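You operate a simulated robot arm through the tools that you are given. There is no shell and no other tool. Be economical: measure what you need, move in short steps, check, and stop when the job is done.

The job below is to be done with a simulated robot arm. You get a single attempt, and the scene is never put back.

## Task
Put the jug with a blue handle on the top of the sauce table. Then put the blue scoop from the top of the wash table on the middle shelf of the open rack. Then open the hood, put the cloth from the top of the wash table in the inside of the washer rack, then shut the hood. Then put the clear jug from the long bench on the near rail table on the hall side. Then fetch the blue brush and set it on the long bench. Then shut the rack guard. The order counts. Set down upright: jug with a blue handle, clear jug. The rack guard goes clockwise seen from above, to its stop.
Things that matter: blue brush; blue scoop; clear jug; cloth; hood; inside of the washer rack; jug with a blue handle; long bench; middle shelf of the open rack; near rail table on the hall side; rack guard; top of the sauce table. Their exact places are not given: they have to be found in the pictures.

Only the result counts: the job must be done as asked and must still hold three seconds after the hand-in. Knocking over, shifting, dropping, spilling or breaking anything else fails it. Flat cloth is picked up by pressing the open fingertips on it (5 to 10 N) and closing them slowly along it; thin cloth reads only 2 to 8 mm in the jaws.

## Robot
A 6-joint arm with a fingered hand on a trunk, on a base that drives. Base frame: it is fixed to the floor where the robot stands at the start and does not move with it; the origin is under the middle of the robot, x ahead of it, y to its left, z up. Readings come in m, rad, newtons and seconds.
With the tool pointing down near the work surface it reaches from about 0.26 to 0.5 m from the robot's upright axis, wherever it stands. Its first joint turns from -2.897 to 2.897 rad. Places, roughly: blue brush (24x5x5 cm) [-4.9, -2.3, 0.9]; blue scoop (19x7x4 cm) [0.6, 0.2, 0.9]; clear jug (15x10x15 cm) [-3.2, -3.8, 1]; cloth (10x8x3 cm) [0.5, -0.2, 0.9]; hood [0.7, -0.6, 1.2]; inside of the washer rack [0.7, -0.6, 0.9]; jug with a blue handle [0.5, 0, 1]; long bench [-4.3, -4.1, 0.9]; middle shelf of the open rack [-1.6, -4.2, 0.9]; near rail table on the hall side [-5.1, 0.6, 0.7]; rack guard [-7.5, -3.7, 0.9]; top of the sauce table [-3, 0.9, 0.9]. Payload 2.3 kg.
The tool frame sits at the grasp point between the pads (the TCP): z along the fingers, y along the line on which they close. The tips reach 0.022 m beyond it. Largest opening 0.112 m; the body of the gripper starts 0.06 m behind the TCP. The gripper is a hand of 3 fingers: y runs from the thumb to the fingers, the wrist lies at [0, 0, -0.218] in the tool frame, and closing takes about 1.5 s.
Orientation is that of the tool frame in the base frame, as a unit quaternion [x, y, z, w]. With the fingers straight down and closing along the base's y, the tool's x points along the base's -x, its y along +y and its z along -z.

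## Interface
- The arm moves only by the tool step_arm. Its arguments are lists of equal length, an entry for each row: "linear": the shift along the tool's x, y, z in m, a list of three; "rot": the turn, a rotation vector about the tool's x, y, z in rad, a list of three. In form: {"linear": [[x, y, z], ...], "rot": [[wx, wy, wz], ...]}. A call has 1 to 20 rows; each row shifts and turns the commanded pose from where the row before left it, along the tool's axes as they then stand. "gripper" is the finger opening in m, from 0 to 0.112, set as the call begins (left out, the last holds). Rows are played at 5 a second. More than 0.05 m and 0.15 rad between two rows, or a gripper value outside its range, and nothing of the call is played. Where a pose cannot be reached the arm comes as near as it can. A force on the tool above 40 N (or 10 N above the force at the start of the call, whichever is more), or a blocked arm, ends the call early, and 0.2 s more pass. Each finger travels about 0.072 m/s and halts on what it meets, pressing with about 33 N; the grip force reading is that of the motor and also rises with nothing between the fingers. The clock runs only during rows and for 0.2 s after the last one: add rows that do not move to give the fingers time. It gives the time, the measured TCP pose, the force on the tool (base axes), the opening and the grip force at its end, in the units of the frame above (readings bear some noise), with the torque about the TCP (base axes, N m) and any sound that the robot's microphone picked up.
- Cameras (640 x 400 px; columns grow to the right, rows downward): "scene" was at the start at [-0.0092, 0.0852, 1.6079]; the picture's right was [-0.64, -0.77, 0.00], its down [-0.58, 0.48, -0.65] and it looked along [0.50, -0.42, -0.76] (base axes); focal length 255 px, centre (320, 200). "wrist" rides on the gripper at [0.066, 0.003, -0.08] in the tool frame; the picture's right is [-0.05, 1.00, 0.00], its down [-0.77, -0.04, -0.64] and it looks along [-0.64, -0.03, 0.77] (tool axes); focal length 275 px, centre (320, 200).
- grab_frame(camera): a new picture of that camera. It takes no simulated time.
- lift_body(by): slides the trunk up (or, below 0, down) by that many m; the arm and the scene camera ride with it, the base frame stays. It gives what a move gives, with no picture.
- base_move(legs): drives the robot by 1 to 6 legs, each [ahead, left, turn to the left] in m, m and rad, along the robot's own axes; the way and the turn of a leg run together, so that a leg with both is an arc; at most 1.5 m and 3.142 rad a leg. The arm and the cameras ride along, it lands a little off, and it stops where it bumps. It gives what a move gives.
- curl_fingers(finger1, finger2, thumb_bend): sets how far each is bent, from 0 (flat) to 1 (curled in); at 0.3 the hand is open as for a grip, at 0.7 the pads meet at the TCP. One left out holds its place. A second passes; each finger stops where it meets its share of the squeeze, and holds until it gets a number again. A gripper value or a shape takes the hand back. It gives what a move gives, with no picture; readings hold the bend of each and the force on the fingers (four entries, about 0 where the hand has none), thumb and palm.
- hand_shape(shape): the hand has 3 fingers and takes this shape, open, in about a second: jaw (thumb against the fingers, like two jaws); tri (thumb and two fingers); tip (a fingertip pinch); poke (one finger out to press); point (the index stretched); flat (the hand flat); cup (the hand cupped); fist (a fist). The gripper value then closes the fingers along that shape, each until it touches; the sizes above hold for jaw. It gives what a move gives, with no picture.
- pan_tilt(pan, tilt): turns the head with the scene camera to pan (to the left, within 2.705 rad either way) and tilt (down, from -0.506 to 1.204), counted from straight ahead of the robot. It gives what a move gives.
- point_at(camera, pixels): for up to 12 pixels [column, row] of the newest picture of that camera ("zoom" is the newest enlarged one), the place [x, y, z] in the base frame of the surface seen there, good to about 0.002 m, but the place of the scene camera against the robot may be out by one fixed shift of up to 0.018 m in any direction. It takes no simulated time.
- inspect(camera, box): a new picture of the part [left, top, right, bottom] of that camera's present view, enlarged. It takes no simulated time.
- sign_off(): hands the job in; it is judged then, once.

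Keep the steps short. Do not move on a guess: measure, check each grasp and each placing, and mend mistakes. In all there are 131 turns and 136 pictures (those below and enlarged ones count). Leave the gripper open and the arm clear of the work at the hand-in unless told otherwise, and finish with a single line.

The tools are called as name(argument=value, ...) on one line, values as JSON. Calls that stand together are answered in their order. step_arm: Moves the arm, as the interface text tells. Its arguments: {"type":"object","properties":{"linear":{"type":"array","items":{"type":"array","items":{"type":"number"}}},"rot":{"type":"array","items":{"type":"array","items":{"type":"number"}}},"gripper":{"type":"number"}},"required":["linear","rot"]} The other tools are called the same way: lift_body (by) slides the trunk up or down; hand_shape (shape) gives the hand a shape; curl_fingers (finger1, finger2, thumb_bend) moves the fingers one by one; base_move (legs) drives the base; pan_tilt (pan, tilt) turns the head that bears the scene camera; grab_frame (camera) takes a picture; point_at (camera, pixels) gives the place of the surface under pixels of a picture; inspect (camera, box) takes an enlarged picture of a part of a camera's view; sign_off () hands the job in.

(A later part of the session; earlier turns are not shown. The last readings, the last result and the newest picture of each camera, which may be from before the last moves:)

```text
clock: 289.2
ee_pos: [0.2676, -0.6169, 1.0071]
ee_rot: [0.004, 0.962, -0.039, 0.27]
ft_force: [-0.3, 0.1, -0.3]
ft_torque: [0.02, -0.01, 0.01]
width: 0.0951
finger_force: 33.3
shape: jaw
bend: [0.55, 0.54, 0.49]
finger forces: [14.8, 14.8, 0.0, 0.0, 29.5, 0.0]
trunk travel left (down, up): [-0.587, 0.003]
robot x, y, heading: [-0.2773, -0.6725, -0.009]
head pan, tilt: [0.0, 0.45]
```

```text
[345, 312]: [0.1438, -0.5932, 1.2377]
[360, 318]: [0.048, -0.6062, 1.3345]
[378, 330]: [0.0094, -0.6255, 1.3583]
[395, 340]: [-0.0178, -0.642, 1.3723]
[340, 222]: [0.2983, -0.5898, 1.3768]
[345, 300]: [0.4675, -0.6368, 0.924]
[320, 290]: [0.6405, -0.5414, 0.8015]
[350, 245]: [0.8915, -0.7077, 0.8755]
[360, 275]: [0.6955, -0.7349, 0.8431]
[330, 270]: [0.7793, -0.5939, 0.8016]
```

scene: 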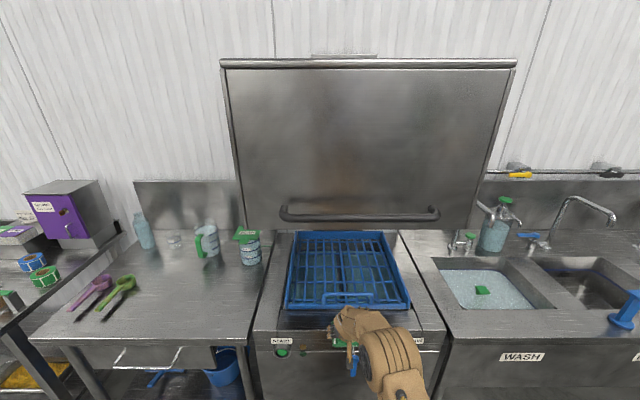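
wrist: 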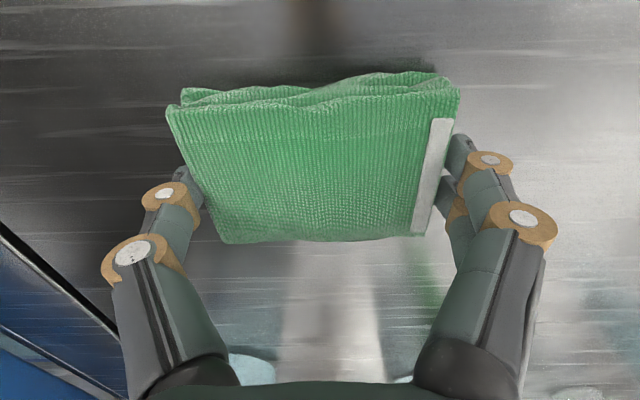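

The forearm would be close to the hood's edge (1.33 vs 1.32). I lower the trunk 0.12 and raise the hand 0.08 with the arm so that the forearm is more level, then drive in.

lift_body(by=-0.12)

step_arm(linear=[[-0.021, 0, -0.034], [-0.021, 0, -0.034], [0, 0, 0], [0, 0, 0]], rot=[[0, 0, 0], [0, 0, 0], [0, -0.1, 0], [0, 0, 0]])

base_move(legs=[[0.15, 0, 0]])

grab_frame(camera="scene")

point_at(camera="scene", pixels=[[345, 285], [350, 295], [360, 305], [375, 315], [390, 320], [340, 200], [340, 300], [330, 285]])

```text
clock: 290.8
ee_pos: [0.2681, -0.6162, 0.8873]
ee_rot: [0.003, 0.962, -0.039, 0.27]
ft_force: [-0.3, 0.3, -0.1]
ft_torque: [-0.03, 0.0, 0.02]
width: 0.0954
finger_force: 33.2
shape: jaw
bend: [0.55, 0.54, 0.49]
finger forces: [14.8, 14.8, 0.0, 0.0, 29.6, 0.0]
trunk travel left (down, up): [-0.467, 0.123]
robot x, y, heading: [-0.275, -0.6699, -0.003]
head pan, tilt: [0.0, 0.45]
```

```text
clock: 291.8
ee_pos: [0.2696, -0.6107, 0.9683]
ee_rot: [0.002, 0.948, -0.039, 0.317]
ft_force: [-0.2, 0.6, 0.4]
ft_torque: [0.02, 0.06, 0.0]
width: 0.0953
finger_force: 33.6
shape: jaw
bend: [0.55, 0.54, 0.49]
finger forces: [14.8, 14.7, 0.0, 0.0, 29.5, 0.0]
trunk travel left (down, up): [-0.467, 0.123]
robot x, y, heading: [-0.2779, -0.6699, -0.004]
head pan, tilt: [0.0, 0.45]
```

```text
clock: 293.1
ee_pos: [0.4166, -0.6107, 0.9654]
ee_rot: [0.002, 0.948, -0.04, 0.316]
ft_force: [-16.7, -0.1, -20.4]
ft_torque: [-0.04, 0.46, -0.03]
width: 0.0949
finger_force: 33.4
shape: jaw
bend: [0.56, 0.55, 0.5]
finger forces: [14.9, 15.3, 0.0, 0.1, 29.4, 0.0]
trunk travel left (down, up): [-0.467, 0.123]
robot x, y, heading: [-0.1312, -0.6723, -0.006]
head pan, tilt: [0.0, 0.45]
```

```text
39 pictures are left
```

scene: 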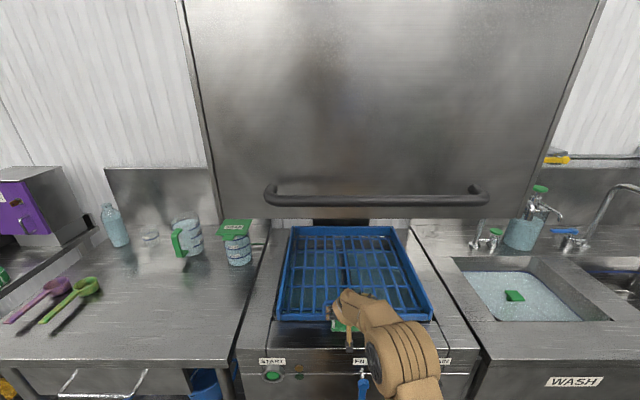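

```text
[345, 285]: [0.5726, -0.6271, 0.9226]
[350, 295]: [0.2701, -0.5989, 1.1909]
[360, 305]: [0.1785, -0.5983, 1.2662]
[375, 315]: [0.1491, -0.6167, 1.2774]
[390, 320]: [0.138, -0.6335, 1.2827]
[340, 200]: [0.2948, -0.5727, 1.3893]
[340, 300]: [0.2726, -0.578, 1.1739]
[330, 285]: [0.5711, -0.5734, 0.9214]
```

The cloth touches the rack's front rim. I back off at once, raise 7 cm, and re-enter higher.

base_move(legs=[[-0.08, 0, 0]])

lift_body(by=0.03)

step_arm(linear=[[-0.012, 0, -0.016], [-0.012, 0, -0.016], [0, 0, 0]], rot=[[0, -0.08, 0], [0, -0.08, 0], [0, 0, 0]])

inspect(camera="scene", box=[220, 180, 480, 380])

point_at(camera="zoom", pixels=[[180, 300], [160, 320], [480, 300], [330, 285], [200, 130], [420, 130], [310, 320], [335, 335]])

```text
clock: 294.2
ee_pos: [0.3359, -0.6125, 0.9668]
ee_rot: [0.003, 0.948, -0.04, 0.317]
ft_force: [-0.3, 0.0, -0.1]
ft_torque: [0.03, 0.02, -0.02]
width: 0.0949
finger_force: 33.2
shape: jaw
bend: [0.56, 0.55, 0.5]
finger forces: [14.9, 14.9, 0.0, 0.0, 29.8, 0.0]
trunk travel left (down, up): [-0.467, 0.123]
robot x, y, heading: [-0.2094, -0.6729, -0.003]
head pan, tilt: [0.0, 0.45]
```

```text
clock: 294.9
ee_pos: [0.3363, -0.6122, 0.9965]
ee_rot: [0.003, 0.948, -0.039, 0.315]
ft_force: [0.1, 0.7, -1.0]
ft_torque: [0.02, 0.0, 0.01]
width: 0.0946
finger_force: 33.4
shape: jaw
bend: [0.56, 0.55, 0.5]
finger forces: [14.9, 15.0, 0.0, 0.0, 29.8, 0.0]
trunk travel left (down, up): [-0.497, 0.093]
robot x, y, heading: [-0.2118, -0.6715, -0.001]
head pan, tilt: [0.0, 0.45]
```

```text
clock: 295.7
ee_pos: [0.3349, -0.6101, 1.0368]
ee_rot: [-0.001, 0.919, -0.04, 0.392]
ft_force: [0.2, -0.1, -1.0]
ft_torque: [0.01, 0.0, 0.0]
width: 0.095
finger_force: 32.8
shape: jaw
bend: [0.56, 0.55, 0.5]
finger forces: [15.0, 15.1, 0.0, 0.0, 29.9, 0.0]
trunk travel left (down, up): [-0.497, 0.093]
robot x, y, heading: [-0.2117, -0.6741, -0.004]
head pan, tilt: [0.0, 0.45]
```

```text
2.00 times, centred on (350, 280) of scene
```

zoom: 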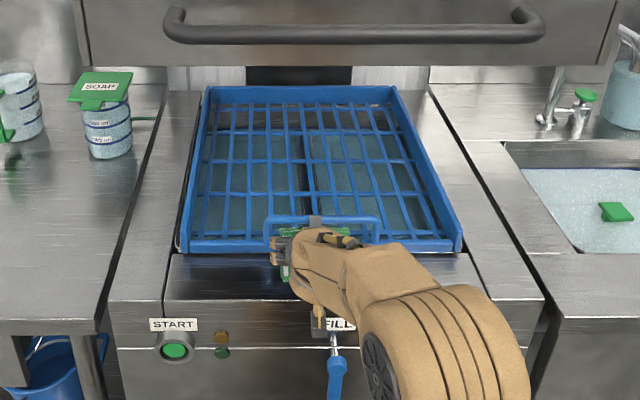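

```text
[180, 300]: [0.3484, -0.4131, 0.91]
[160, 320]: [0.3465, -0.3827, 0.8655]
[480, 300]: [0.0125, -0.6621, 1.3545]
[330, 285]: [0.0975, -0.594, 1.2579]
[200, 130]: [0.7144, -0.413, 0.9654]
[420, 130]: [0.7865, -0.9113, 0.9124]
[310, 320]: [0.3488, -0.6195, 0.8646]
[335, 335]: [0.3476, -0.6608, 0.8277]
```

point_at(camera="zoom", pixels=[[266, 222], [275, 218], [375, 220], [381, 232], [230, 245], [440, 245], [340, 170], [320, 218], [280, 270], [385, 150]])

```text
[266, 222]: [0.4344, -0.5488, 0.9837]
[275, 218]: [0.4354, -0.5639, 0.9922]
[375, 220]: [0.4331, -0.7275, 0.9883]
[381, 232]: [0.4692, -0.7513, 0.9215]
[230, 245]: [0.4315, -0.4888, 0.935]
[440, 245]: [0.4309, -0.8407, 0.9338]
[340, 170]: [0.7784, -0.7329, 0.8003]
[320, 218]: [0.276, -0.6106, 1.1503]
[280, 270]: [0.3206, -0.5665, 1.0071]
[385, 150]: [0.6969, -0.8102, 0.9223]
```

The rack's handle loop reaches z≈0.985; the cloth needs to pass above. I raise 1.5 cm and drive in 0.24 m.

lift_body(by=0.015)

base_move(legs=[[0.24, 0, 0]])

inspect(camera="scene", box=[220, 140, 480, 340])

```text
clock: 296.4
ee_pos: [0.334, -0.6084, 1.0512]
ee_rot: [0.0, 0.92, -0.04, 0.391]
ft_force: [0.2, 0.1, -0.9]
ft_torque: [-0.01, -0.01, 0.02]
width: 0.0948
finger_force: 32.6
shape: jaw
bend: [0.56, 0.55, 0.5]
finger forces: [14.9, 15.1, 0.0, 0.0, 30.0, 0.0]
trunk travel left (down, up): [-0.512, 0.078]
robot x, y, heading: [-0.2077, -0.67, -0.002]
head pan, tilt: [0.0, 0.45]
```

```text
clock: 298.1
ee_pos: [0.5728, -0.6075, 1.05]
ee_rot: [0.0, 0.92, -0.04, 0.391]
ft_force: [-0.3, 0.5, -0.6]
ft_torque: [0.0, 0.01, -0.02]
width: 0.0949
finger_force: 33.0
shape: jaw
bend: [0.56, 0.55, 0.5]
finger forces: [14.9, 15.0, 0.1, 0.1, 30.0, 0.0]
trunk travel left (down, up): [-0.512, 0.078]
robot x, y, heading: [0.0299, -0.6734, 0.001]
head pan, tilt: [0.0, 0.45]
```

```text
2.00 times, centred on (350, 240) of scene
```

zoom: 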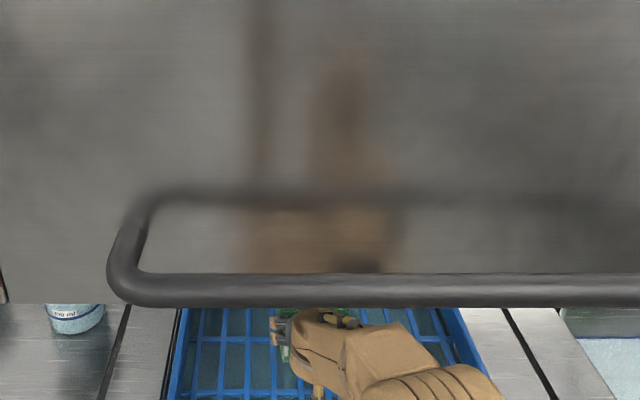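

I lower the hand 7.5 cm with the trunk and open.

lift_body(by=-0.07)

step_arm(linear=[[0, 0, 0], [0, 0, 0], [0, 0, 0], [0, 0, 0]], rot=[[0, 0, 0], [0, 0, 0], [0, 0, 0], [0, 0, 0]], gripper=0.112)

grab_frame(camera="wrist")

```text
clock: 299.2
ee_pos: [0.5699, -0.6087, 0.9855]
ee_rot: [0.0, 0.918, -0.039, 0.394]
ft_force: [-1.7, 2.6, 36.1]
ft_torque: [0.23, 4.3, -0.26]
width: 0.0948
finger_force: 32.7
shape: jaw
bend: [0.56, 0.55, 0.5]
finger forces: [14.9, 15.0, 0.0, 0.1, 29.9, 0.0]
trunk travel left (down, up): [-0.442, 0.148]
robot x, y, heading: [0.0297, -0.6734, -0.005]
head pan, tilt: [0.0, 0.45]
```

```text
clock: 299.8
ee_pos: [0.5711, -0.6076, 0.9846]
ee_rot: [-0.001, 0.918, -0.038, 0.395]
ft_force: [1.9, 1.1, 25.8]
ft_torque: [0.2, 3.13, -0.06]
width: 0.1119
finger_force: 0.1
shape: jaw
bend: [0.3, 0.3, 0.3]
finger forces: [0.0, 0.0, 0.0, 0.1, 0.0, 0.0]
trunk travel left (down, up): [-0.442, 0.148]
robot x, y, heading: [0.028, -0.6718, 0.004]
head pan, tilt: [0.0, 0.45]
stopped in row 2: the force on the tool passed its limit at 45 N (the readings are from after the stop); the commanded pose is now the measured one
```

```text
36 pictures are left
```

wrist: 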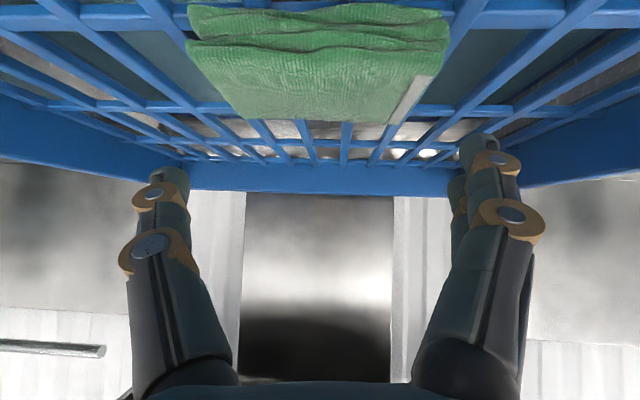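

The cloth lies on the rack's grid. The hand's underside presses on the rack's handle, so I raise straight up 8 cm and back out.

lift_body(by=0.08)

base_move(legs=[[-0.33, 0, 0]])

inspect(camera="scene", box=[200, 140, 500, 360])

```text
clock: 300.9
ee_pos: [0.5723, -0.6093, 1.061]
ee_rot: [-0.001, 0.919, -0.038, 0.392]
ft_force: [-0.2, 0.4, -0.3]
ft_torque: [0.0, -0.01, -0.01]
width: 0.1118
finger_force: 0.0
shape: jaw
bend: [0.3, 0.3, 0.3]
finger forces: [0.0, 0.0, 0.0, 0.0, 0.0, 0.0]
trunk travel left (down, up): [-0.522, 0.068]
robot x, y, heading: [0.0268, -0.673, -0.004]
head pan, tilt: [0.0, 0.45]
```

```text
clock: 303.1
ee_pos: [0.2466, -0.6072, 1.0622]
ee_rot: [-0.002, 0.919, -0.038, 0.393]
ft_force: [-0.5, -0.8, 0.0]
ft_torque: [0.0, 0.0, -0.01]
width: 0.1118
finger_force: 0.1
shape: jaw
bend: [0.3, 0.3, 0.3]
finger forces: [0.0, 0.0, 0.1, 0.1, 0.0, 0.0]
trunk travel left (down, up): [-0.522, 0.068]
robot x, y, heading: [-0.2969, -0.6747, -0.0]
head pan, tilt: [0.0, 0.45]
```

```text
1.82 times, centred on (350, 250) of scene
```

zoom: 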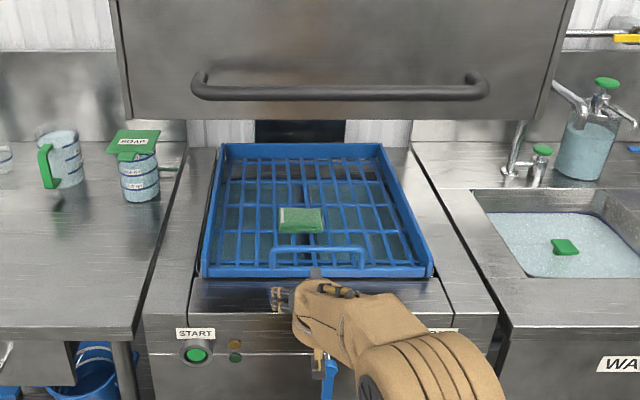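

The cloth lies inside the rack. Now to shut the hood: I close the fingers, level the hand, and raise it above the bar (bar top z≈1.38).

lift_body(by=0.066)

step_arm(linear=[[0, 0, 0], [0, 0, 0], [0, 0, 0], [0, 0, 0], [-0.0347, 0, -0.0096], [-0.0347, 0, -0.0096], [-0.0347, 0, -0.0096], [-0.0347, 0, -0.0096], [-0.0347, 0, -0.0096], [-0.0347, 0, -0.0096], [-0.0347, 0, -0.0096], [-0.0347, 0, -0.0096], [0, 0, 0]], rot=[[0, -0.125, 0], [0, -0.125, 0], [0, -0.125, 0], [0, -0.125, 0], [0, 0, 0], [0, 0, 0], [0, 0, 0], [0, 0, 0], [0, 0, 0], [0, 0, 0], [0, 0, 0], [0, 0, 0], [0, 0, 0]], gripper=0.0)

```text
clock: 304.1
ee_pos: [0.2472, -0.6073, 1.1287]
ee_rot: [-0.001, 0.919, -0.039, 0.392]
ft_force: [-0.6, -0.2, 0.0]
ft_torque: [0.01, 0.01, 0.0]
width: 0.1121
finger_force: 0.0
shape: jaw
bend: [0.3, 0.3, 0.3]
finger forces: [0.0, 0.0, 0.0, 0.0, 0.0, 0.1]
trunk travel left (down, up): [-0.588, 0.002]
robot x, y, heading: [-0.2997, -0.6749, 0.001]
head pan, tilt: [0.0, 0.45]
```

```text
clock: 306.9
ee_pos: [0.2694, -0.5698, 1.4233]
ee_rot: [-0.008, 0.811, -0.047, 0.583]
ft_force: [0.0, 0.5, 0.0]
ft_torque: [-0.01, -0.02, -0.01]
width: 0.0
finger_force: 33.1
shape: jaw
bend: [0.69, 0.69, 0.77]
finger forces: [0.1, 0.0, 0.1, 0.0, 0.0, 0.0]
out of reach, approached as far as the arm can: row 1, 4
trunk travel left (down, up): [-0.588, 0.002]
robot x, y, heading: [-0.3012, -0.6746, 0.002]
head pan, tilt: [0.0, 0.45]
```

The hand is above the bar. I drive 7.5 cm ahead over it and lower the trunk to push the hood down.

base_move(legs=[[0.075, 0, 0]])

lift_body(by=-0.1)

grab_frame(camera="scene")

```text
clock: 308.0
ee_pos: [0.3458, -0.5696, 1.422]
ee_rot: [-0.009, 0.811, -0.047, 0.583]
ft_force: [-0.4, 0.7, -0.4]
ft_torque: [-0.01, 0.0, 0.01]
width: 0.0
finger_force: 33.5
shape: jaw
bend: [0.69, 0.69, 0.77]
finger forces: [0.0, 0.0, 0.1, 0.0, 0.0, 0.0]
trunk travel left (down, up): [-0.588, 0.002]
robot x, y, heading: [-0.2248, -0.6702, -0.002]
head pan, tilt: [0.0, 0.45]
```

```text
clock: 309.3
ee_pos: [0.3446, -0.5697, 1.3213]
ee_rot: [-0.01, 0.811, -0.047, 0.582]
ft_force: [2.0, 0.7, 3.1]
ft_torque: [0.05, 0.07, -0.03]
width: 0.0
finger_force: 33.3
shape: jaw
bend: [0.69, 0.69, 0.77]
finger forces: [3.4, 0.0, 0.1, 0.0, 0.1, 0.0]
trunk travel left (down, up): [-0.488, 0.102]
robot x, y, heading: [-0.222, -0.6726, -0.002]
head pan, tilt: [0.0, 0.45]
```

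```text
34 pictures are left
```

scene: 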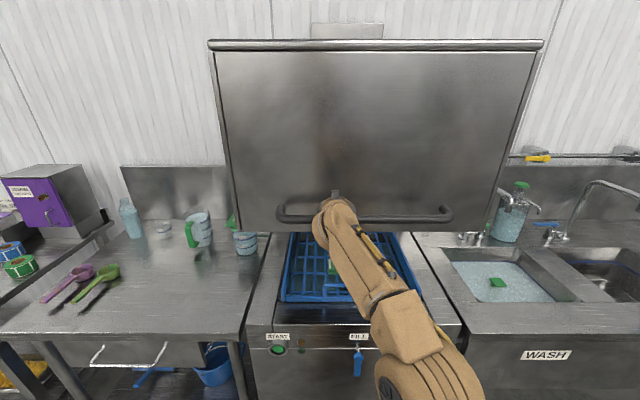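

The hood is coming down with a light 3 N. I continue down.

lift_body(by=-0.27)

lift_body(by=-0.03)

lift_body(by=-0.02)

grab_frame(camera="scene")

```text
clock: 312.1
ee_pos: [0.3456, -0.57, 1.0513]
ee_rot: [-0.009, 0.811, -0.047, 0.583]
ft_force: [2.2, -0.4, 5.3]
ft_torque: [0.13, 0.07, -0.06]
width: 0.0
finger_force: 32.9
shape: jaw
bend: [0.69, 0.69, 0.77]
finger forces: [5.3, 0.0, 0.1, 0.0, 0.0, 0.1]
trunk travel left (down, up): [-0.218, 0.372]
robot x, y, heading: [-0.2203, -0.6697, 0.002]
head pan, tilt: [0.0, 0.45]
```

```text
clock: 312.8
ee_pos: [0.3449, -0.57, 1.0226]
ee_rot: [-0.009, 0.812, -0.048, 0.582]
ft_force: [1.5, 0.3, 0.4]
ft_torque: [0.02, 0.04, -0.04]
width: 0.0003
finger_force: 32.8
shape: jaw
bend: [0.69, 0.69, 0.77]
finger forces: [1.3, 0.1, 0.0, 0.1, 0.0, 0.1]
trunk travel left (down, up): [-0.188, 0.402]
robot x, y, heading: [-0.2198, -0.673, 0.002]
head pan, tilt: [0.0, 0.45]
```

```text
clock: 313.5
ee_pos: [0.345, -0.5709, 1.002]
ee_rot: [-0.008, 0.811, -0.048, 0.582]
ft_force: [0.3, 0.2, 0.3]
ft_torque: [-0.01, -0.04, 0.04]
width: 0.0
finger_force: 32.6
shape: jaw
bend: [0.69, 0.69, 0.77]
finger forces: [0.0, 0.1, 0.1, 0.0, 0.0, 0.0]
trunk travel left (down, up): [-0.168, 0.422]
robot x, y, heading: [-0.2232, -0.6736, 0.002]
head pan, tilt: [0.0, 0.45]
```

```text
33 pictures are left
```

scene: 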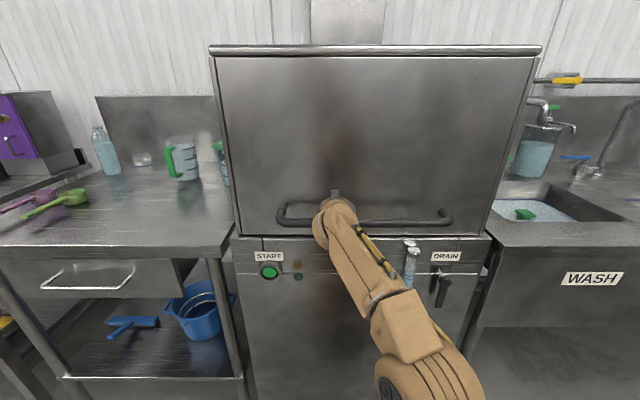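

It looks shut; I check heights and press slightly once more.

lift_body(by=-0.015)

point_at(camera="scene", pixels=[[400, 222], [430, 222], [245, 232], [470, 50], [240, 52]])

```text
clock: 314.1
ee_pos: [0.3436, -0.5694, 0.9914]
ee_rot: [-0.008, 0.808, -0.047, 0.587]
ft_force: [12.8, 2.7, 28.7]
ft_torque: [0.62, 0.7, -0.34]
width: 0.0
finger_force: 32.6
shape: jaw
bend: [0.69, 0.69, 0.77]
finger forces: [29.5, 0.1, 0.0, 0.0, 0.1, 0.0]
trunk travel left (down, up): [-0.153, 0.437]
robot x, y, heading: [-0.2216, -0.6718, 0.002]
head pan, tilt: [0.0, 0.45]
```

```text
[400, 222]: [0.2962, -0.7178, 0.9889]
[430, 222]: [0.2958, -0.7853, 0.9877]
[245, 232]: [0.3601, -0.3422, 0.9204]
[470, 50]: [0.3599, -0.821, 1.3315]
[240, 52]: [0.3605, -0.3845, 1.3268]
```

The hood is firmly shut. Next: the clear jug on the long bench. I raise the hand, back away, restore trunk and tool-down pose, and drive down the aisle toward the bench.

lift_body(by=0.06)

base_move(legs=[[-0.33, 0, 0], [0, 0, -1.57], [0, 0.33, 0], [1.5, 0, 0], [1.1, 0, 0], [0, -1.4, 0]])

lift_body(by=0.33)

step_arm(linear=[[0.016, 0, -0.046], [0.016, 0, -0.046], [0.03, 0, 0], [0.03, 0, 0], [0.03, 0, 0], [0, 0, 0], [0, 0, 0], [0, 0, 0], [0, 0, 0], [0, 0, 0], [0, 0, 0], [0, 0, 0], [0, 0, 0], [0, 0, 0], [0, 0, 0], [0, 0, 0]], rot=[[0, 0, 0], [0, 0, 0], [0, 0, 0], [0, 0, 0], [0, 0, 0], [0, 0.125, 0], [0, 0.125, 0], [0, 0.125, 0], [0, 0.125, 0], [0, 0.125, 0], [0, 0.125, 0], [0, 0.125, 0], [0, 0.125, 0], [0, 0.125, 0], [0, 0.12, 0], [0, 0, 0]], gripper=0.112)

pan_tilt(pan=-0.7, tilt=0.4)

grab_frame(camera="scene")

```text
clock: 315.1
ee_pos: [0.3449, -0.5704, 1.0474]
ee_rot: [-0.008, 0.81, -0.047, 0.584]
ft_force: [-0.3, 0.5, 1.3]
ft_torque: [0.03, 0.02, 0.03]
width: 0.0
finger_force: 32.8
shape: jaw
bend: [0.69, 0.69, 0.77]
finger forces: [0.0, 0.1, 0.0, 0.0, 0.1, 0.1]
trunk travel left (down, up): [-0.213, 0.377]
robot x, y, heading: [-0.2221, -0.6695, 0.001]
head pan, tilt: [0.0, 0.45]
```

```text
clock: 341.8
ee_pos: [-1.6447, -3.8017, 1.0477]
ee_rot: [0.578, 0.569, -0.453, 0.37]
ft_force: [-0.8, -0.1, -0.9]
ft_torque: [0.0, 0.04, -0.06]
width: 0.0
finger_force: 33.2
shape: jaw
bend: [0.69, 0.69, 0.77]
finger forces: [0.1, 0.0, 0.0, 0.0, 0.1, 0.0]
trunk travel left (down, up): [-0.213, 0.377]
robot x, y, heading: [-1.7258, -3.2345, -1.612]
head pan, tilt: [0.0, 0.45]
```

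```text
clock: 345.1
ee_pos: [-1.6444, -3.8027, 1.3767]
ee_rot: [0.578, 0.568, -0.453, 0.37]
ft_force: [-0.8, -0.2, -0.3]
ft_torque: [0.01, 0.0, 0.0]
width: 0.0
finger_force: 32.7
shape: jaw
bend: [0.69, 0.69, 0.77]
finger forces: [0.1, 0.0, 0.2, 0.1, 0.0, 0.0]
trunk travel left (down, up): [-0.543, 0.047]
robot x, y, heading: [-1.7281, -3.2309, -1.607]
head pan, tilt: [0.0, 0.45]
```

```text
clock: 348.5
ee_pos: [-1.6432, -3.675, 1.2905]
ee_rot: [0.716, 0.671, -0.165, 0.098]
ft_force: [1.2, -0.5, 0.1]
ft_torque: [0.03, -0.02, -0.02]
width: 0.1121
finger_force: 0.0
shape: jaw
bend: [0.3, 0.3, 0.3]
finger forces: [0.1, 0.0, 0.0, 0.0, 0.1, 0.1]
out of reach, approached as far as the arm can: row 13, 14, 15
trunk travel left (down, up): [-0.543, 0.047]
robot x, y, heading: [-1.726, -3.2347, -1.603]
head pan, tilt: [0.0, 0.45]
```

```text
clock: 349.6
ee_pos: [-1.6444, -3.6755, 1.2902]
ee_rot: [0.716, 0.672, -0.165, 0.099]
ft_force: [0.6, 0.2, -0.2]
ft_torque: [0.01, -0.02, -0.01]
width: 0.112
finger_force: 0.1
shape: jaw
bend: [0.3, 0.3, 0.3]
finger forces: [0.1, 0.0, 0.0, 0.1, 0.0, 0.1]
trunk travel left (down, up): [-0.543, 0.047]
robot x, y, heading: [-1.7246, -3.2342, -1.61]
head pan, tilt: [-0.7, 0.4]
```

```text
32 pictures are left
```

scene: 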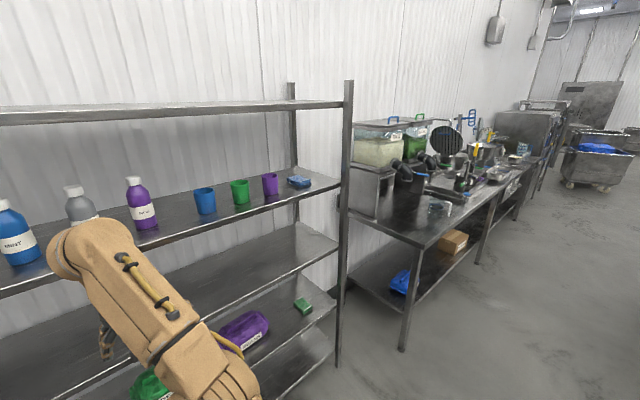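

inspect(camera="scene", box=[350, 110, 550, 260])

point_at(camera="zoom", pixels=[[245, 425], [250, 400], [310, 340], [470, 220], [285, 310], [280, 330], [230, 330], [330, 240], [415, 250], [210, 250], [370, 180], [540, 150]])

```text
2.67 times, centred on (450, 185) of scene
```

zoom: 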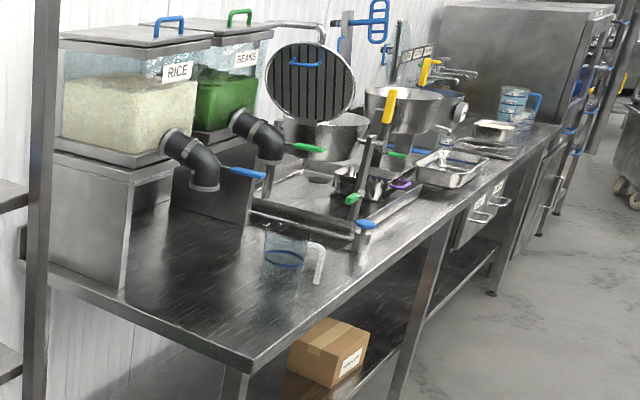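

```text
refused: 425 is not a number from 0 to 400
```

point_at(camera="zoom", pixels=[[250, 362], [440, 215], [285, 258], [267, 262], [303, 262], [318, 260], [318, 280], [285, 290], [355, 240], [230, 300], [400, 245], [205, 185]])

base_move(legs=[[0.0, -1.4, 0.035]])

step_arm(linear=[[0, 0, 0.04], [0, 0, 0.04], [0, 0, 0.02], [0, 0, 0]], rot=[[0, 0, 0], [0, 0.12, 0], [0, 0.12, 0], [0, 0, 0]])

grab_frame(camera="wrist")

```text
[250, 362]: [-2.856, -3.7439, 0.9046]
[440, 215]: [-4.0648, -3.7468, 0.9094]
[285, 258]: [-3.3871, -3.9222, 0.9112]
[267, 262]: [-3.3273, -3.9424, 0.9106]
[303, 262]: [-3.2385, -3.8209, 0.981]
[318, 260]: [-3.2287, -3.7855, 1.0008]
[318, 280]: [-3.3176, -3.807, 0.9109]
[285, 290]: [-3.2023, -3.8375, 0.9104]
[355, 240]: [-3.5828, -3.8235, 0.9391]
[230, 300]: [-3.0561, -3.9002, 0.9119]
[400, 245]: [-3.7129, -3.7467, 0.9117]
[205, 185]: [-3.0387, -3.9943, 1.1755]
```

```text
clock: 356.7
ee_pos: [-3.0634, -3.6322, 1.2905]
ee_rot: [0.711, 0.676, -0.164, 0.1]
ft_force: [-0.2, 0.1, 0.6]
ft_torque: [0.03, 0.04, 0.01]
width: 0.1118
finger_force: 0.1
shape: jaw
bend: [0.3, 0.3, 0.3]
finger forces: [0.0, 0.0, 0.0, 0.0, 0.0, 0.1]
trunk travel left (down, up): [-0.543, 0.047]
robot x, y, heading: [-3.1522, -3.1939, -1.596]
head pan, tilt: [-0.7, 0.4]
```

```text
clock: 357.7
ee_pos: [-3.066, -3.6524, 1.1871]
ee_rot: [0.727, 0.682, -0.077, 0.02]
ft_force: [-0.7, 0.6, -0.7]
ft_torque: [0.04, -0.03, 0.02]
width: 0.1118
finger_force: 0.0
shape: jaw
bend: [0.3, 0.3, 0.3]
finger forces: [0.1, 0.1, 0.0, 0.0, 0.0, 0.0]
out of reach, approached as far as the arm can: row 3
trunk travel left (down, up): [-0.543, 0.047]
robot x, y, heading: [-3.1558, -3.1888, -1.592]
head pan, tilt: [-0.7, 0.4]
```

```text
30 pictures are left
```

wrist: 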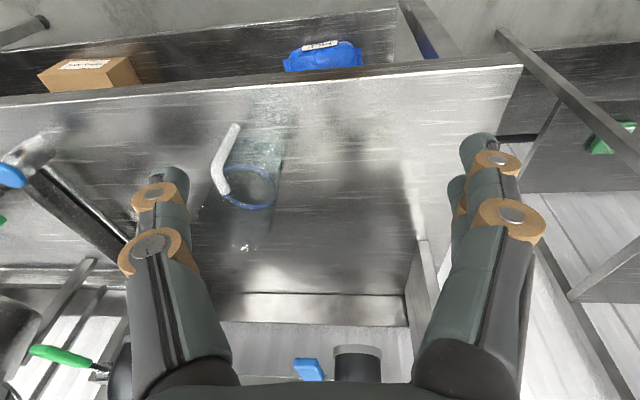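

point_at(camera="wrist", pixels=[[233, 130], [214, 170], [225, 192], [227, 175], [272, 180], [248, 208], [250, 168], [275, 195], [236, 205], [265, 205], [245, 140], [280, 130]])

inspect(camera="wrist", box=[180, 90, 340, 260])

```text
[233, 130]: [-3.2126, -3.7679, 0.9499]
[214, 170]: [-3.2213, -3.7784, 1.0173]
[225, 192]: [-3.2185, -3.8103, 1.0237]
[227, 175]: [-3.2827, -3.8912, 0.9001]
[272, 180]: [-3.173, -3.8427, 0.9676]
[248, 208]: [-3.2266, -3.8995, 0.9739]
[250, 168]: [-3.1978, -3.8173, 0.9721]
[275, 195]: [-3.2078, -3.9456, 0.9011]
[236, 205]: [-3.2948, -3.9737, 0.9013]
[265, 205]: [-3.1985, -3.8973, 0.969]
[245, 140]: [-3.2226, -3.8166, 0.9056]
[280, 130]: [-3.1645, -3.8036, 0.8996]
```

```text
2.35 times, centred on (260, 175) of wrist
```

zoom: 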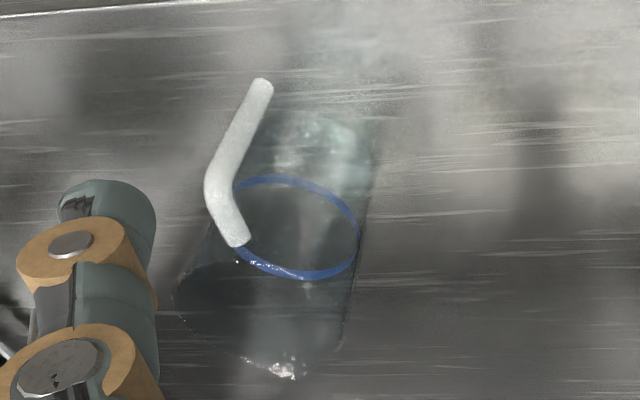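

The clear jug: centre ≈(-3.212, -3.858), rim ≈1.05, handle toward the robot, so the present closing direction suits. I pull the arm back, level the tool, drive closer, and look again.

step_arm(linear=[[0.04, 0, 0], [0.04, 0, 0], [0, 0, 0.02], [0, 0, 0]], rot=[[-0.038, 0.069, 0], [-0.038, 0.069, 0], [0, 0, 0], [0, 0, 0]])

base_move(legs=[[0.17, -0.13, 0.025]])

grab_frame(camera="wrist")

```text
clock: 358.7
ee_pos: [-3.0579, -3.5866, 1.1764]
ee_rot: [0.729, 0.685, -0.001, -0.003]
ft_force: [0.7, -0.1, -0.6]
ft_torque: [-0.03, -0.02, -0.01]
width: 0.1122
finger_force: 0.0
shape: jaw
bend: [0.3, 0.3, 0.3]
finger forces: [0.0, 0.1, 0.0, 0.1, 0.0, 0.0]
out of reach, approached as far as the arm can: row 1, 2
trunk travel left (down, up): [-0.543, 0.047]
robot x, y, heading: [-3.1519, -3.194, -1.593]
head pan, tilt: [-0.7, 0.4]
```

```text
clock: 360.4
ee_pos: [-3.1846, -3.7531, 1.1764]
ee_rot: [0.719, 0.695, -0.002, -0.002]
ft_force: [0.6, -0.4, 0.4]
ft_torque: [0.0, -0.03, -0.01]
width: 0.112
finger_force: 0.1
shape: jaw
bend: [0.3, 0.3, 0.3]
finger forces: [0.0, 0.0, 0.1, 0.1, 0.0, 0.0]
trunk travel left (down, up): [-0.543, 0.047]
robot x, y, heading: [-3.2901, -3.3589, -1.567]
head pan, tilt: [-0.7, 0.4]
```

```text
28 pictures are left
```

wrist: 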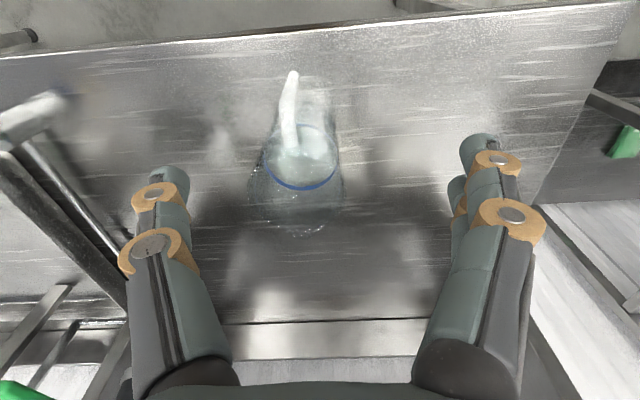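

point_at(camera="wrist", pixels=[[265, 172], [337, 168], [303, 190], [285, 187], [322, 186], [328, 128], [290, 110], [292, 80], [290, 148], [260, 215], [342, 205], [300, 236]])

```text
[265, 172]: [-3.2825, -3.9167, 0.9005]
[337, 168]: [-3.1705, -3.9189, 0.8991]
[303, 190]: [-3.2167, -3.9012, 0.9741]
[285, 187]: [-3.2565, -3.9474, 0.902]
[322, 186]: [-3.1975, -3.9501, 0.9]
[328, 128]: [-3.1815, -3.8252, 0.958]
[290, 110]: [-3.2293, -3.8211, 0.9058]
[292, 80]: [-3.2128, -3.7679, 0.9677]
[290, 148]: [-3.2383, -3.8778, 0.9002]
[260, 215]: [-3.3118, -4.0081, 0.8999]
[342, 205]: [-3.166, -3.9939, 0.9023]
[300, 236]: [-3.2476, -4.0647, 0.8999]
```

base_move(legs=[[0.05, 0, 0]])

step_arm(linear=[[-0.018, -0.026, 0.02], [-0.04, 0, 0.025], [0, 0, 0.03], [0, 0, 0.03], [0, 0, 0]], rot=[[0, 0, 0], [0, 0, 0], [0, 0, 0], [0, 0, 0], [0, 0, 0]])

grab_frame(camera="wrist")

```text
clock: 361.3
ee_pos: [-3.1845, -3.8034, 1.1761]
ee_rot: [0.72, 0.694, -0.002, -0.003]
ft_force: [-0.3, 0.6, -0.1]
ft_torque: [0.04, 0.01, 0.02]
width: 0.1118
finger_force: 0.0
shape: jaw
bend: [0.3, 0.3, 0.3]
finger forces: [0.1, 0.0, 0.1, 0.0, 0.0, 0.0]
trunk travel left (down, up): [-0.543, 0.047]
robot x, y, heading: [-3.2907, -3.4062, -1.568]
head pan, tilt: [-0.7, 0.4]
```

```text
clock: 362.5
ee_pos: [-3.2116, -3.857, 1.0696]
ee_rot: [0.719, 0.695, -0.002, -0.002]
ft_force: [-0.2, 0.4, 0.5]
ft_torque: [-0.03, -0.03, -0.04]
width: 0.1115
finger_force: 0.0
shape: jaw
bend: [0.3, 0.3, 0.3]
finger forces: [0.1, 0.0, 0.1, 0.1, 0.0, 0.0]
trunk travel left (down, up): [-0.543, 0.047]
robot x, y, heading: [-3.2869, -3.4101, -1.575]
head pan, tilt: [-0.7, 0.4]
```

```text
27 pictures are left
```

wrist: 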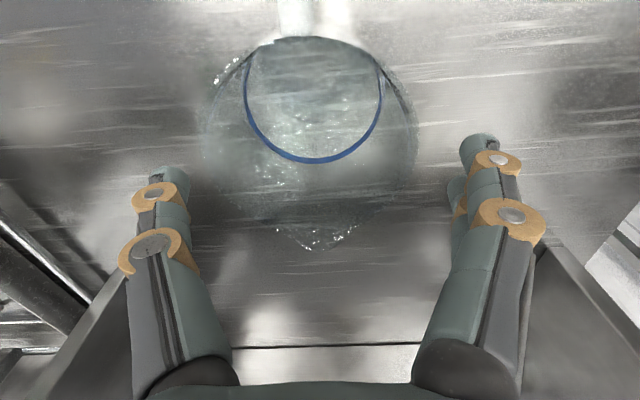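

The rim (≈9.6 cm) fits between the fingers. I shift 3 mm, descend 6.5 cm, and close.

step_arm(linear=[[0, -0.003, 0.02], [0, 0, 0.02], [0, 0, 0.02], [0, 0, 0.006], [0, 0, 0]], rot=[[0, 0, 0], [0, 0, 0], [0, 0, 0], [0, 0, 0], [0, 0, 0]])

step_arm(linear=[[0, 0, 0], [0, 0, 0], [0, 0, 0], [0, 0, 0], [0, 0, 0], [0, 0, 0]], rot=[[0, 0, 0], [0, 0, 0], [0, 0, 0], [0, 0, 0], [0, 0, 0], [0, 0, 0]], gripper=0.0)

step_arm(linear=[[0, 0, -0.02], [0, 0, -0.03], [0, 0, -0.03], [0, 0, 0]], rot=[[0, 0, 0], [0, 0, 0], [0, 0, 0], [0, 0, 0]])

grab_frame(camera="wrist")

```text
clock: 363.6
ee_pos: [-3.2164, -3.8594, 1.01]
ee_rot: [0.72, 0.694, -0.006, 0.003]
ft_force: [-1.3, -0.1, 26.8]
ft_torque: [0.02, -0.02, 0.0]
width: 0.1113
finger_force: 0.0
shape: jaw
bend: [0.3, 0.3, 0.3]
finger forces: [6.1, 6.8, 0.0, 0.1, 14.6, 0.1]
trunk travel left (down, up): [-0.543, 0.047]
robot x, y, heading: [-3.293, -3.411, -1.572]
head pan, tilt: [-0.7, 0.4]
stopped in row 5: the force on the tool passed its limit at 41 N (the readings are from after the stop); the commanded pose is now the measured one
```

```text
clock: 365.0
ee_pos: [-3.2156, -3.8589, 1.0074]
ee_rot: [0.719, 0.695, -0.005, 0.002]
ft_force: [1.0, -5.2, 35.0]
ft_torque: [0.0, -0.35, 0.03]
width: 0.0808
finger_force: 33.2
shape: jaw
bend: [0.67, 0.67, 0.62]
finger forces: [23.0, 24.1, 0.1, 0.0, 39.0, 0.0]
trunk travel left (down, up): [-0.543, 0.047]
robot x, y, heading: [-3.2903, -3.4109, -1.565]
head pan, tilt: [-0.7, 0.4]
```

```text
clock: 366.0
ee_pos: [-3.2157, -3.8635, 1.0869]
ee_rot: [0.719, 0.695, -0.003, 0.001]
ft_force: [0.6, 0.0, -0.6]
ft_torque: [0.0, 0.02, 0.01]
width: 0.0806
finger_force: 33.2
shape: jaw
bend: [0.67, 0.67, 0.62]
finger forces: [19.0, 19.3, 0.0, 0.1, 36.2, 0.0]
trunk travel left (down, up): [-0.543, 0.047]
robot x, y, heading: [-3.2904, -3.4119, -1.572]
head pan, tilt: [-0.7, 0.4]
```

```text
26 pictures are left
```

wrist: 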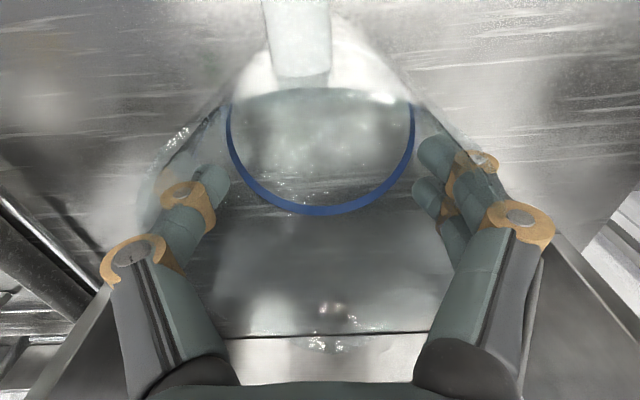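

The clear jug is gripped (19/19/36 N) and lifted. I back off a bit and look along the aisle (-x) and toward the hall.

base_move(legs=[[-0.25, 0, 0]])

pan_tilt(pan=-1.9, tilt=0.4)

grab_frame(camera="scene")

point_at(camera="scene", pixels=[[100, 250], [200, 250], [300, 300], [300, 220], [400, 300], [400, 220], [500, 300], [550, 220], [350, 160], [250, 180], [450, 180], [600, 180]])

```text
clock: 367.9
ee_pos: [-3.2167, -3.6109, 1.0861]
ee_rot: [0.72, 0.694, -0.004, 0.001]
ft_force: [0.0, 0.7, -0.8]
ft_torque: [-0.01, 0.02, 0.01]
width: 0.0804
finger_force: 32.9
shape: jaw
bend: [0.67, 0.67, 0.62]
finger forces: [18.9, 19.3, 0.0, 0.0, 36.2, 0.0]
trunk travel left (down, up): [-0.543, 0.047]
robot x, y, heading: [-3.2893, -3.1565, -1.569]
head pan, tilt: [-0.7, 0.4]
```

```text
clock: 369.2
ee_pos: [-3.2172, -3.6111, 1.0848]
ee_rot: [0.72, 0.694, -0.004, 0.001]
ft_force: [0.0, 0.0, -1.2]
ft_torque: [-0.02, -0.04, -0.01]
width: 0.0807
finger_force: 33.0
shape: jaw
bend: [0.67, 0.67, 0.62]
finger forces: [18.9, 19.4, 0.1, 0.1, 36.2, 0.0]
trunk travel left (down, up): [-0.543, 0.047]
robot x, y, heading: [-3.2894, -3.1615, -1.564]
head pan, tilt: [-1.901, 0.4]
```

```text
25 pictures are left
```

scene: 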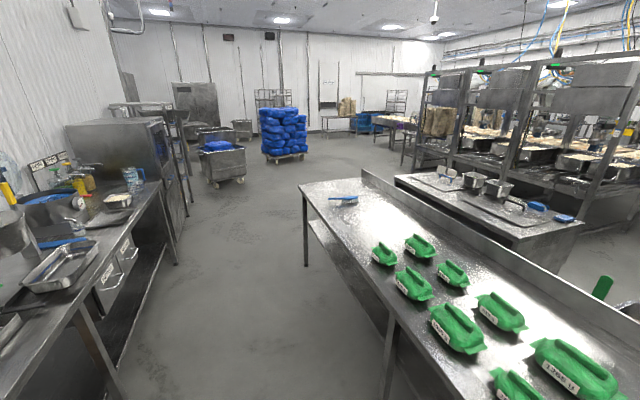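

```text
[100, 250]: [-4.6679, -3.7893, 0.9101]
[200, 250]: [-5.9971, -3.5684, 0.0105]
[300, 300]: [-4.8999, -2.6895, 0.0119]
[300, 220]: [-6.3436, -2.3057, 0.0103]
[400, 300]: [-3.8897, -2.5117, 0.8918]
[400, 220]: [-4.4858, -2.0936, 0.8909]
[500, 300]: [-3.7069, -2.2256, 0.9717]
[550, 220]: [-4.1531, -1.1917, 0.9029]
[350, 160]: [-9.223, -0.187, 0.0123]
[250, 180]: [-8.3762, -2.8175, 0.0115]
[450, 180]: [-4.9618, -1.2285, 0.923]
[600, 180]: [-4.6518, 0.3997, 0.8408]
```

The aisle is clear and I also see the blue brush at the end of the green-bag table (≈(-4.9,-2.3)). I drive west, then turn to the hall side of the rail tables.

base_move(legs=[[0, 0, -1.575], [1.5, 0, 0], [0.95, 0, 0], [0, 0, -1.57], [1.5, 0, 0], [1.25, 0, 0]])

pan_tilt(pan=-0.45, tilt=0.5)

grab_frame(camera="scene")

point_at(camera="scene", pixels=[[200, 200], [300, 200], [400, 200], [500, 200], [250, 160], [350, 160], [450, 160], [550, 160], [300, 240], [400, 240], [500, 240], [200, 240]])

```text
clock: 401.5
ee_pos: [-6.0657, -0.1207, 1.0845]
ee_rot: [0.73, -0.683, -0.001, -0.004]
ft_force: [0.6, 0.3, -1.1]
ft_torque: [0.0, -0.01, 0.03]
width: 0.0807
finger_force: 33.1
shape: jaw
bend: [0.67, 0.67, 0.62]
finger forces: [18.1, 18.3, 0.0, 0.1, 35.0, 0.0]
trunk travel left (down, up): [-0.543, 0.047]
robot x, y, heading: [-5.946, -0.5676, 1.674]
head pan, tilt: [-1.901, 0.4]
```

```text
clock: 403.1
ee_pos: [-6.0649, -0.1218, 1.0845]
ee_rot: [0.731, -0.683, -0.002, -0.004]
ft_force: [-0.6, 0.5, -1.6]
ft_torque: [0.01, -0.01, 0.04]
width: 0.0805
finger_force: 33.1
shape: jaw
bend: [0.67, 0.67, 0.62]
finger forces: [18.1, 18.3, 0.0, 0.0, 35.0, 0.0]
trunk travel left (down, up): [-0.543, 0.047]
robot x, y, heading: [-5.9449, -0.5647, 1.675]
head pan, tilt: [-0.45, 0.499]
```

```text
24 pictures are left
```

scene: 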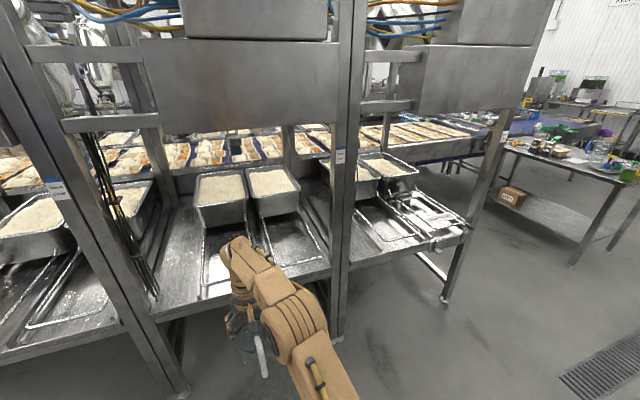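

```text
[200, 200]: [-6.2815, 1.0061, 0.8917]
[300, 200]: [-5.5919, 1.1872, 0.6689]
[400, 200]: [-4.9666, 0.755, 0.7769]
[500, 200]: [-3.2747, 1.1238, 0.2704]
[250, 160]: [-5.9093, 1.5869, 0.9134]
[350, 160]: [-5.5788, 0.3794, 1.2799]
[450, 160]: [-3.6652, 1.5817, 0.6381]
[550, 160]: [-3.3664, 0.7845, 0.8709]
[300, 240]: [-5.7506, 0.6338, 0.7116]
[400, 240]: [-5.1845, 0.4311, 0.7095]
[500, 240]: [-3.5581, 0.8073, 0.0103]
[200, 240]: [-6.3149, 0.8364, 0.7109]
```

inspect(camera="scene", box=[330, 140, 490, 280])

point_at(camera="zoom", pixels=[[100, 300], [180, 330], [300, 330], [400, 310], [120, 420], [200, 380], [350, 360], [480, 300], [60, 380], [90, 240], [510, 260], [230, 350]])

```text
2.86 times, centred on (410, 210) of scene
```

zoom: 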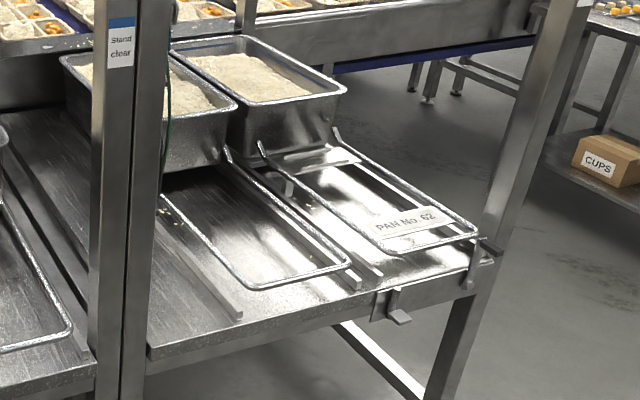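

```text
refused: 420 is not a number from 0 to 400
```

point_at(camera="zoom", pixels=[[155, 350], [235, 318], [165, 230], [180, 290], [290, 285], [350, 268], [270, 310], [375, 290], [485, 262], [170, 330], [200, 335], [250, 245]])

```text
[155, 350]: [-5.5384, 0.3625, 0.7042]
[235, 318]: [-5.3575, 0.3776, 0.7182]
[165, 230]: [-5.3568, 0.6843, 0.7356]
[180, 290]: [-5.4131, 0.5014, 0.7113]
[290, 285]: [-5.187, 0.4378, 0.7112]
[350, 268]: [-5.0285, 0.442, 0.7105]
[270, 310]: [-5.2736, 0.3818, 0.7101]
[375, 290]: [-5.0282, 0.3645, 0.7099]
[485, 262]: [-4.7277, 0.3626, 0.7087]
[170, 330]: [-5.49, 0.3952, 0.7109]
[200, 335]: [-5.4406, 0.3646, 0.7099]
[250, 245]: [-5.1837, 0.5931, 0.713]
```

The free flat strip of the rail table is left of the first rail: x -5.53…-5.36, z≈0.702, front edge y=0.36. I aim at (-5.445, 0.48): align, and lower the trunk outside the table.

base_move(legs=[[0, 0, -0.104], [0.25, 0, 0], [0, -0.573, 0]])

lift_body(by=-0.235)

pan_tilt(pan=0.0, tilt=0.6)

grab_frame(camera="scene")

```text
clock: 408.4
ee_pos: [-5.4464, 0.1412, 1.0848]
ee_rot: [-0.699, 0.715, 0.001, 0.003]
ft_force: [0.0, -0.3, -2.3]
ft_torque: [0.01, -0.01, -0.03]
width: 0.0806
finger_force: 33.3
shape: jaw
bend: [0.67, 0.67, 0.62]
finger forces: [18.2, 18.3, 0.0, 0.0, 34.8, 0.1]
trunk travel left (down, up): [-0.543, 0.047]
robot x, y, heading: [-5.3665, -0.3106, 1.582]
head pan, tilt: [-0.45, 0.499]
```

```text
clock: 410.8
ee_pos: [-5.4467, 0.1403, 0.8507]
ee_rot: [-0.699, 0.715, 0.001, 0.003]
ft_force: [0.8, -0.9, -1.2]
ft_torque: [-0.01, -0.03, -0.01]
width: 0.0803
finger_force: 33.1
shape: jaw
bend: [0.67, 0.67, 0.62]
finger forces: [18.2, 18.3, 0.1, 0.0, 34.9, 0.1]
trunk travel left (down, up): [-0.308, 0.282]
robot x, y, heading: [-5.3665, -0.3126, 1.588]
head pan, tilt: [-0.45, 0.499]
```

```text
clock: 411.7
ee_pos: [-5.4473, 0.1405, 0.8509]
ee_rot: [-0.699, 0.715, 0.001, 0.003]
ft_force: [1.0, -0.7, -1.4]
ft_torque: [0.05, 0.0, -0.03]
width: 0.0807
finger_force: 32.8
shape: jaw
bend: [0.67, 0.67, 0.62]
finger forces: [18.1, 18.4, 0.1, 0.0, 34.8, 0.0]
trunk travel left (down, up): [-0.308, 0.282]
robot x, y, heading: [-5.3709, -0.3087, 1.587]
head pan, tilt: [0.0, 0.6]
```

```text
22 pictures are left
```

scene: 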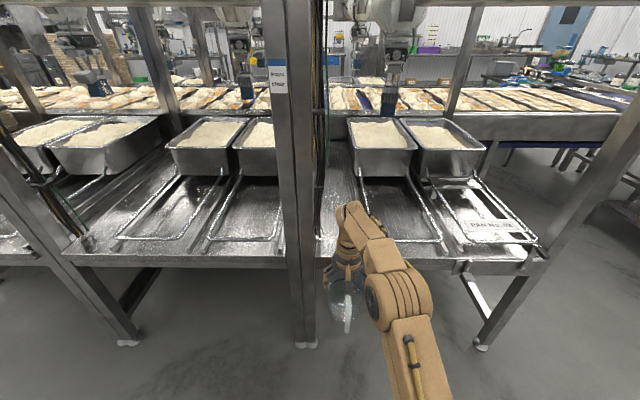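

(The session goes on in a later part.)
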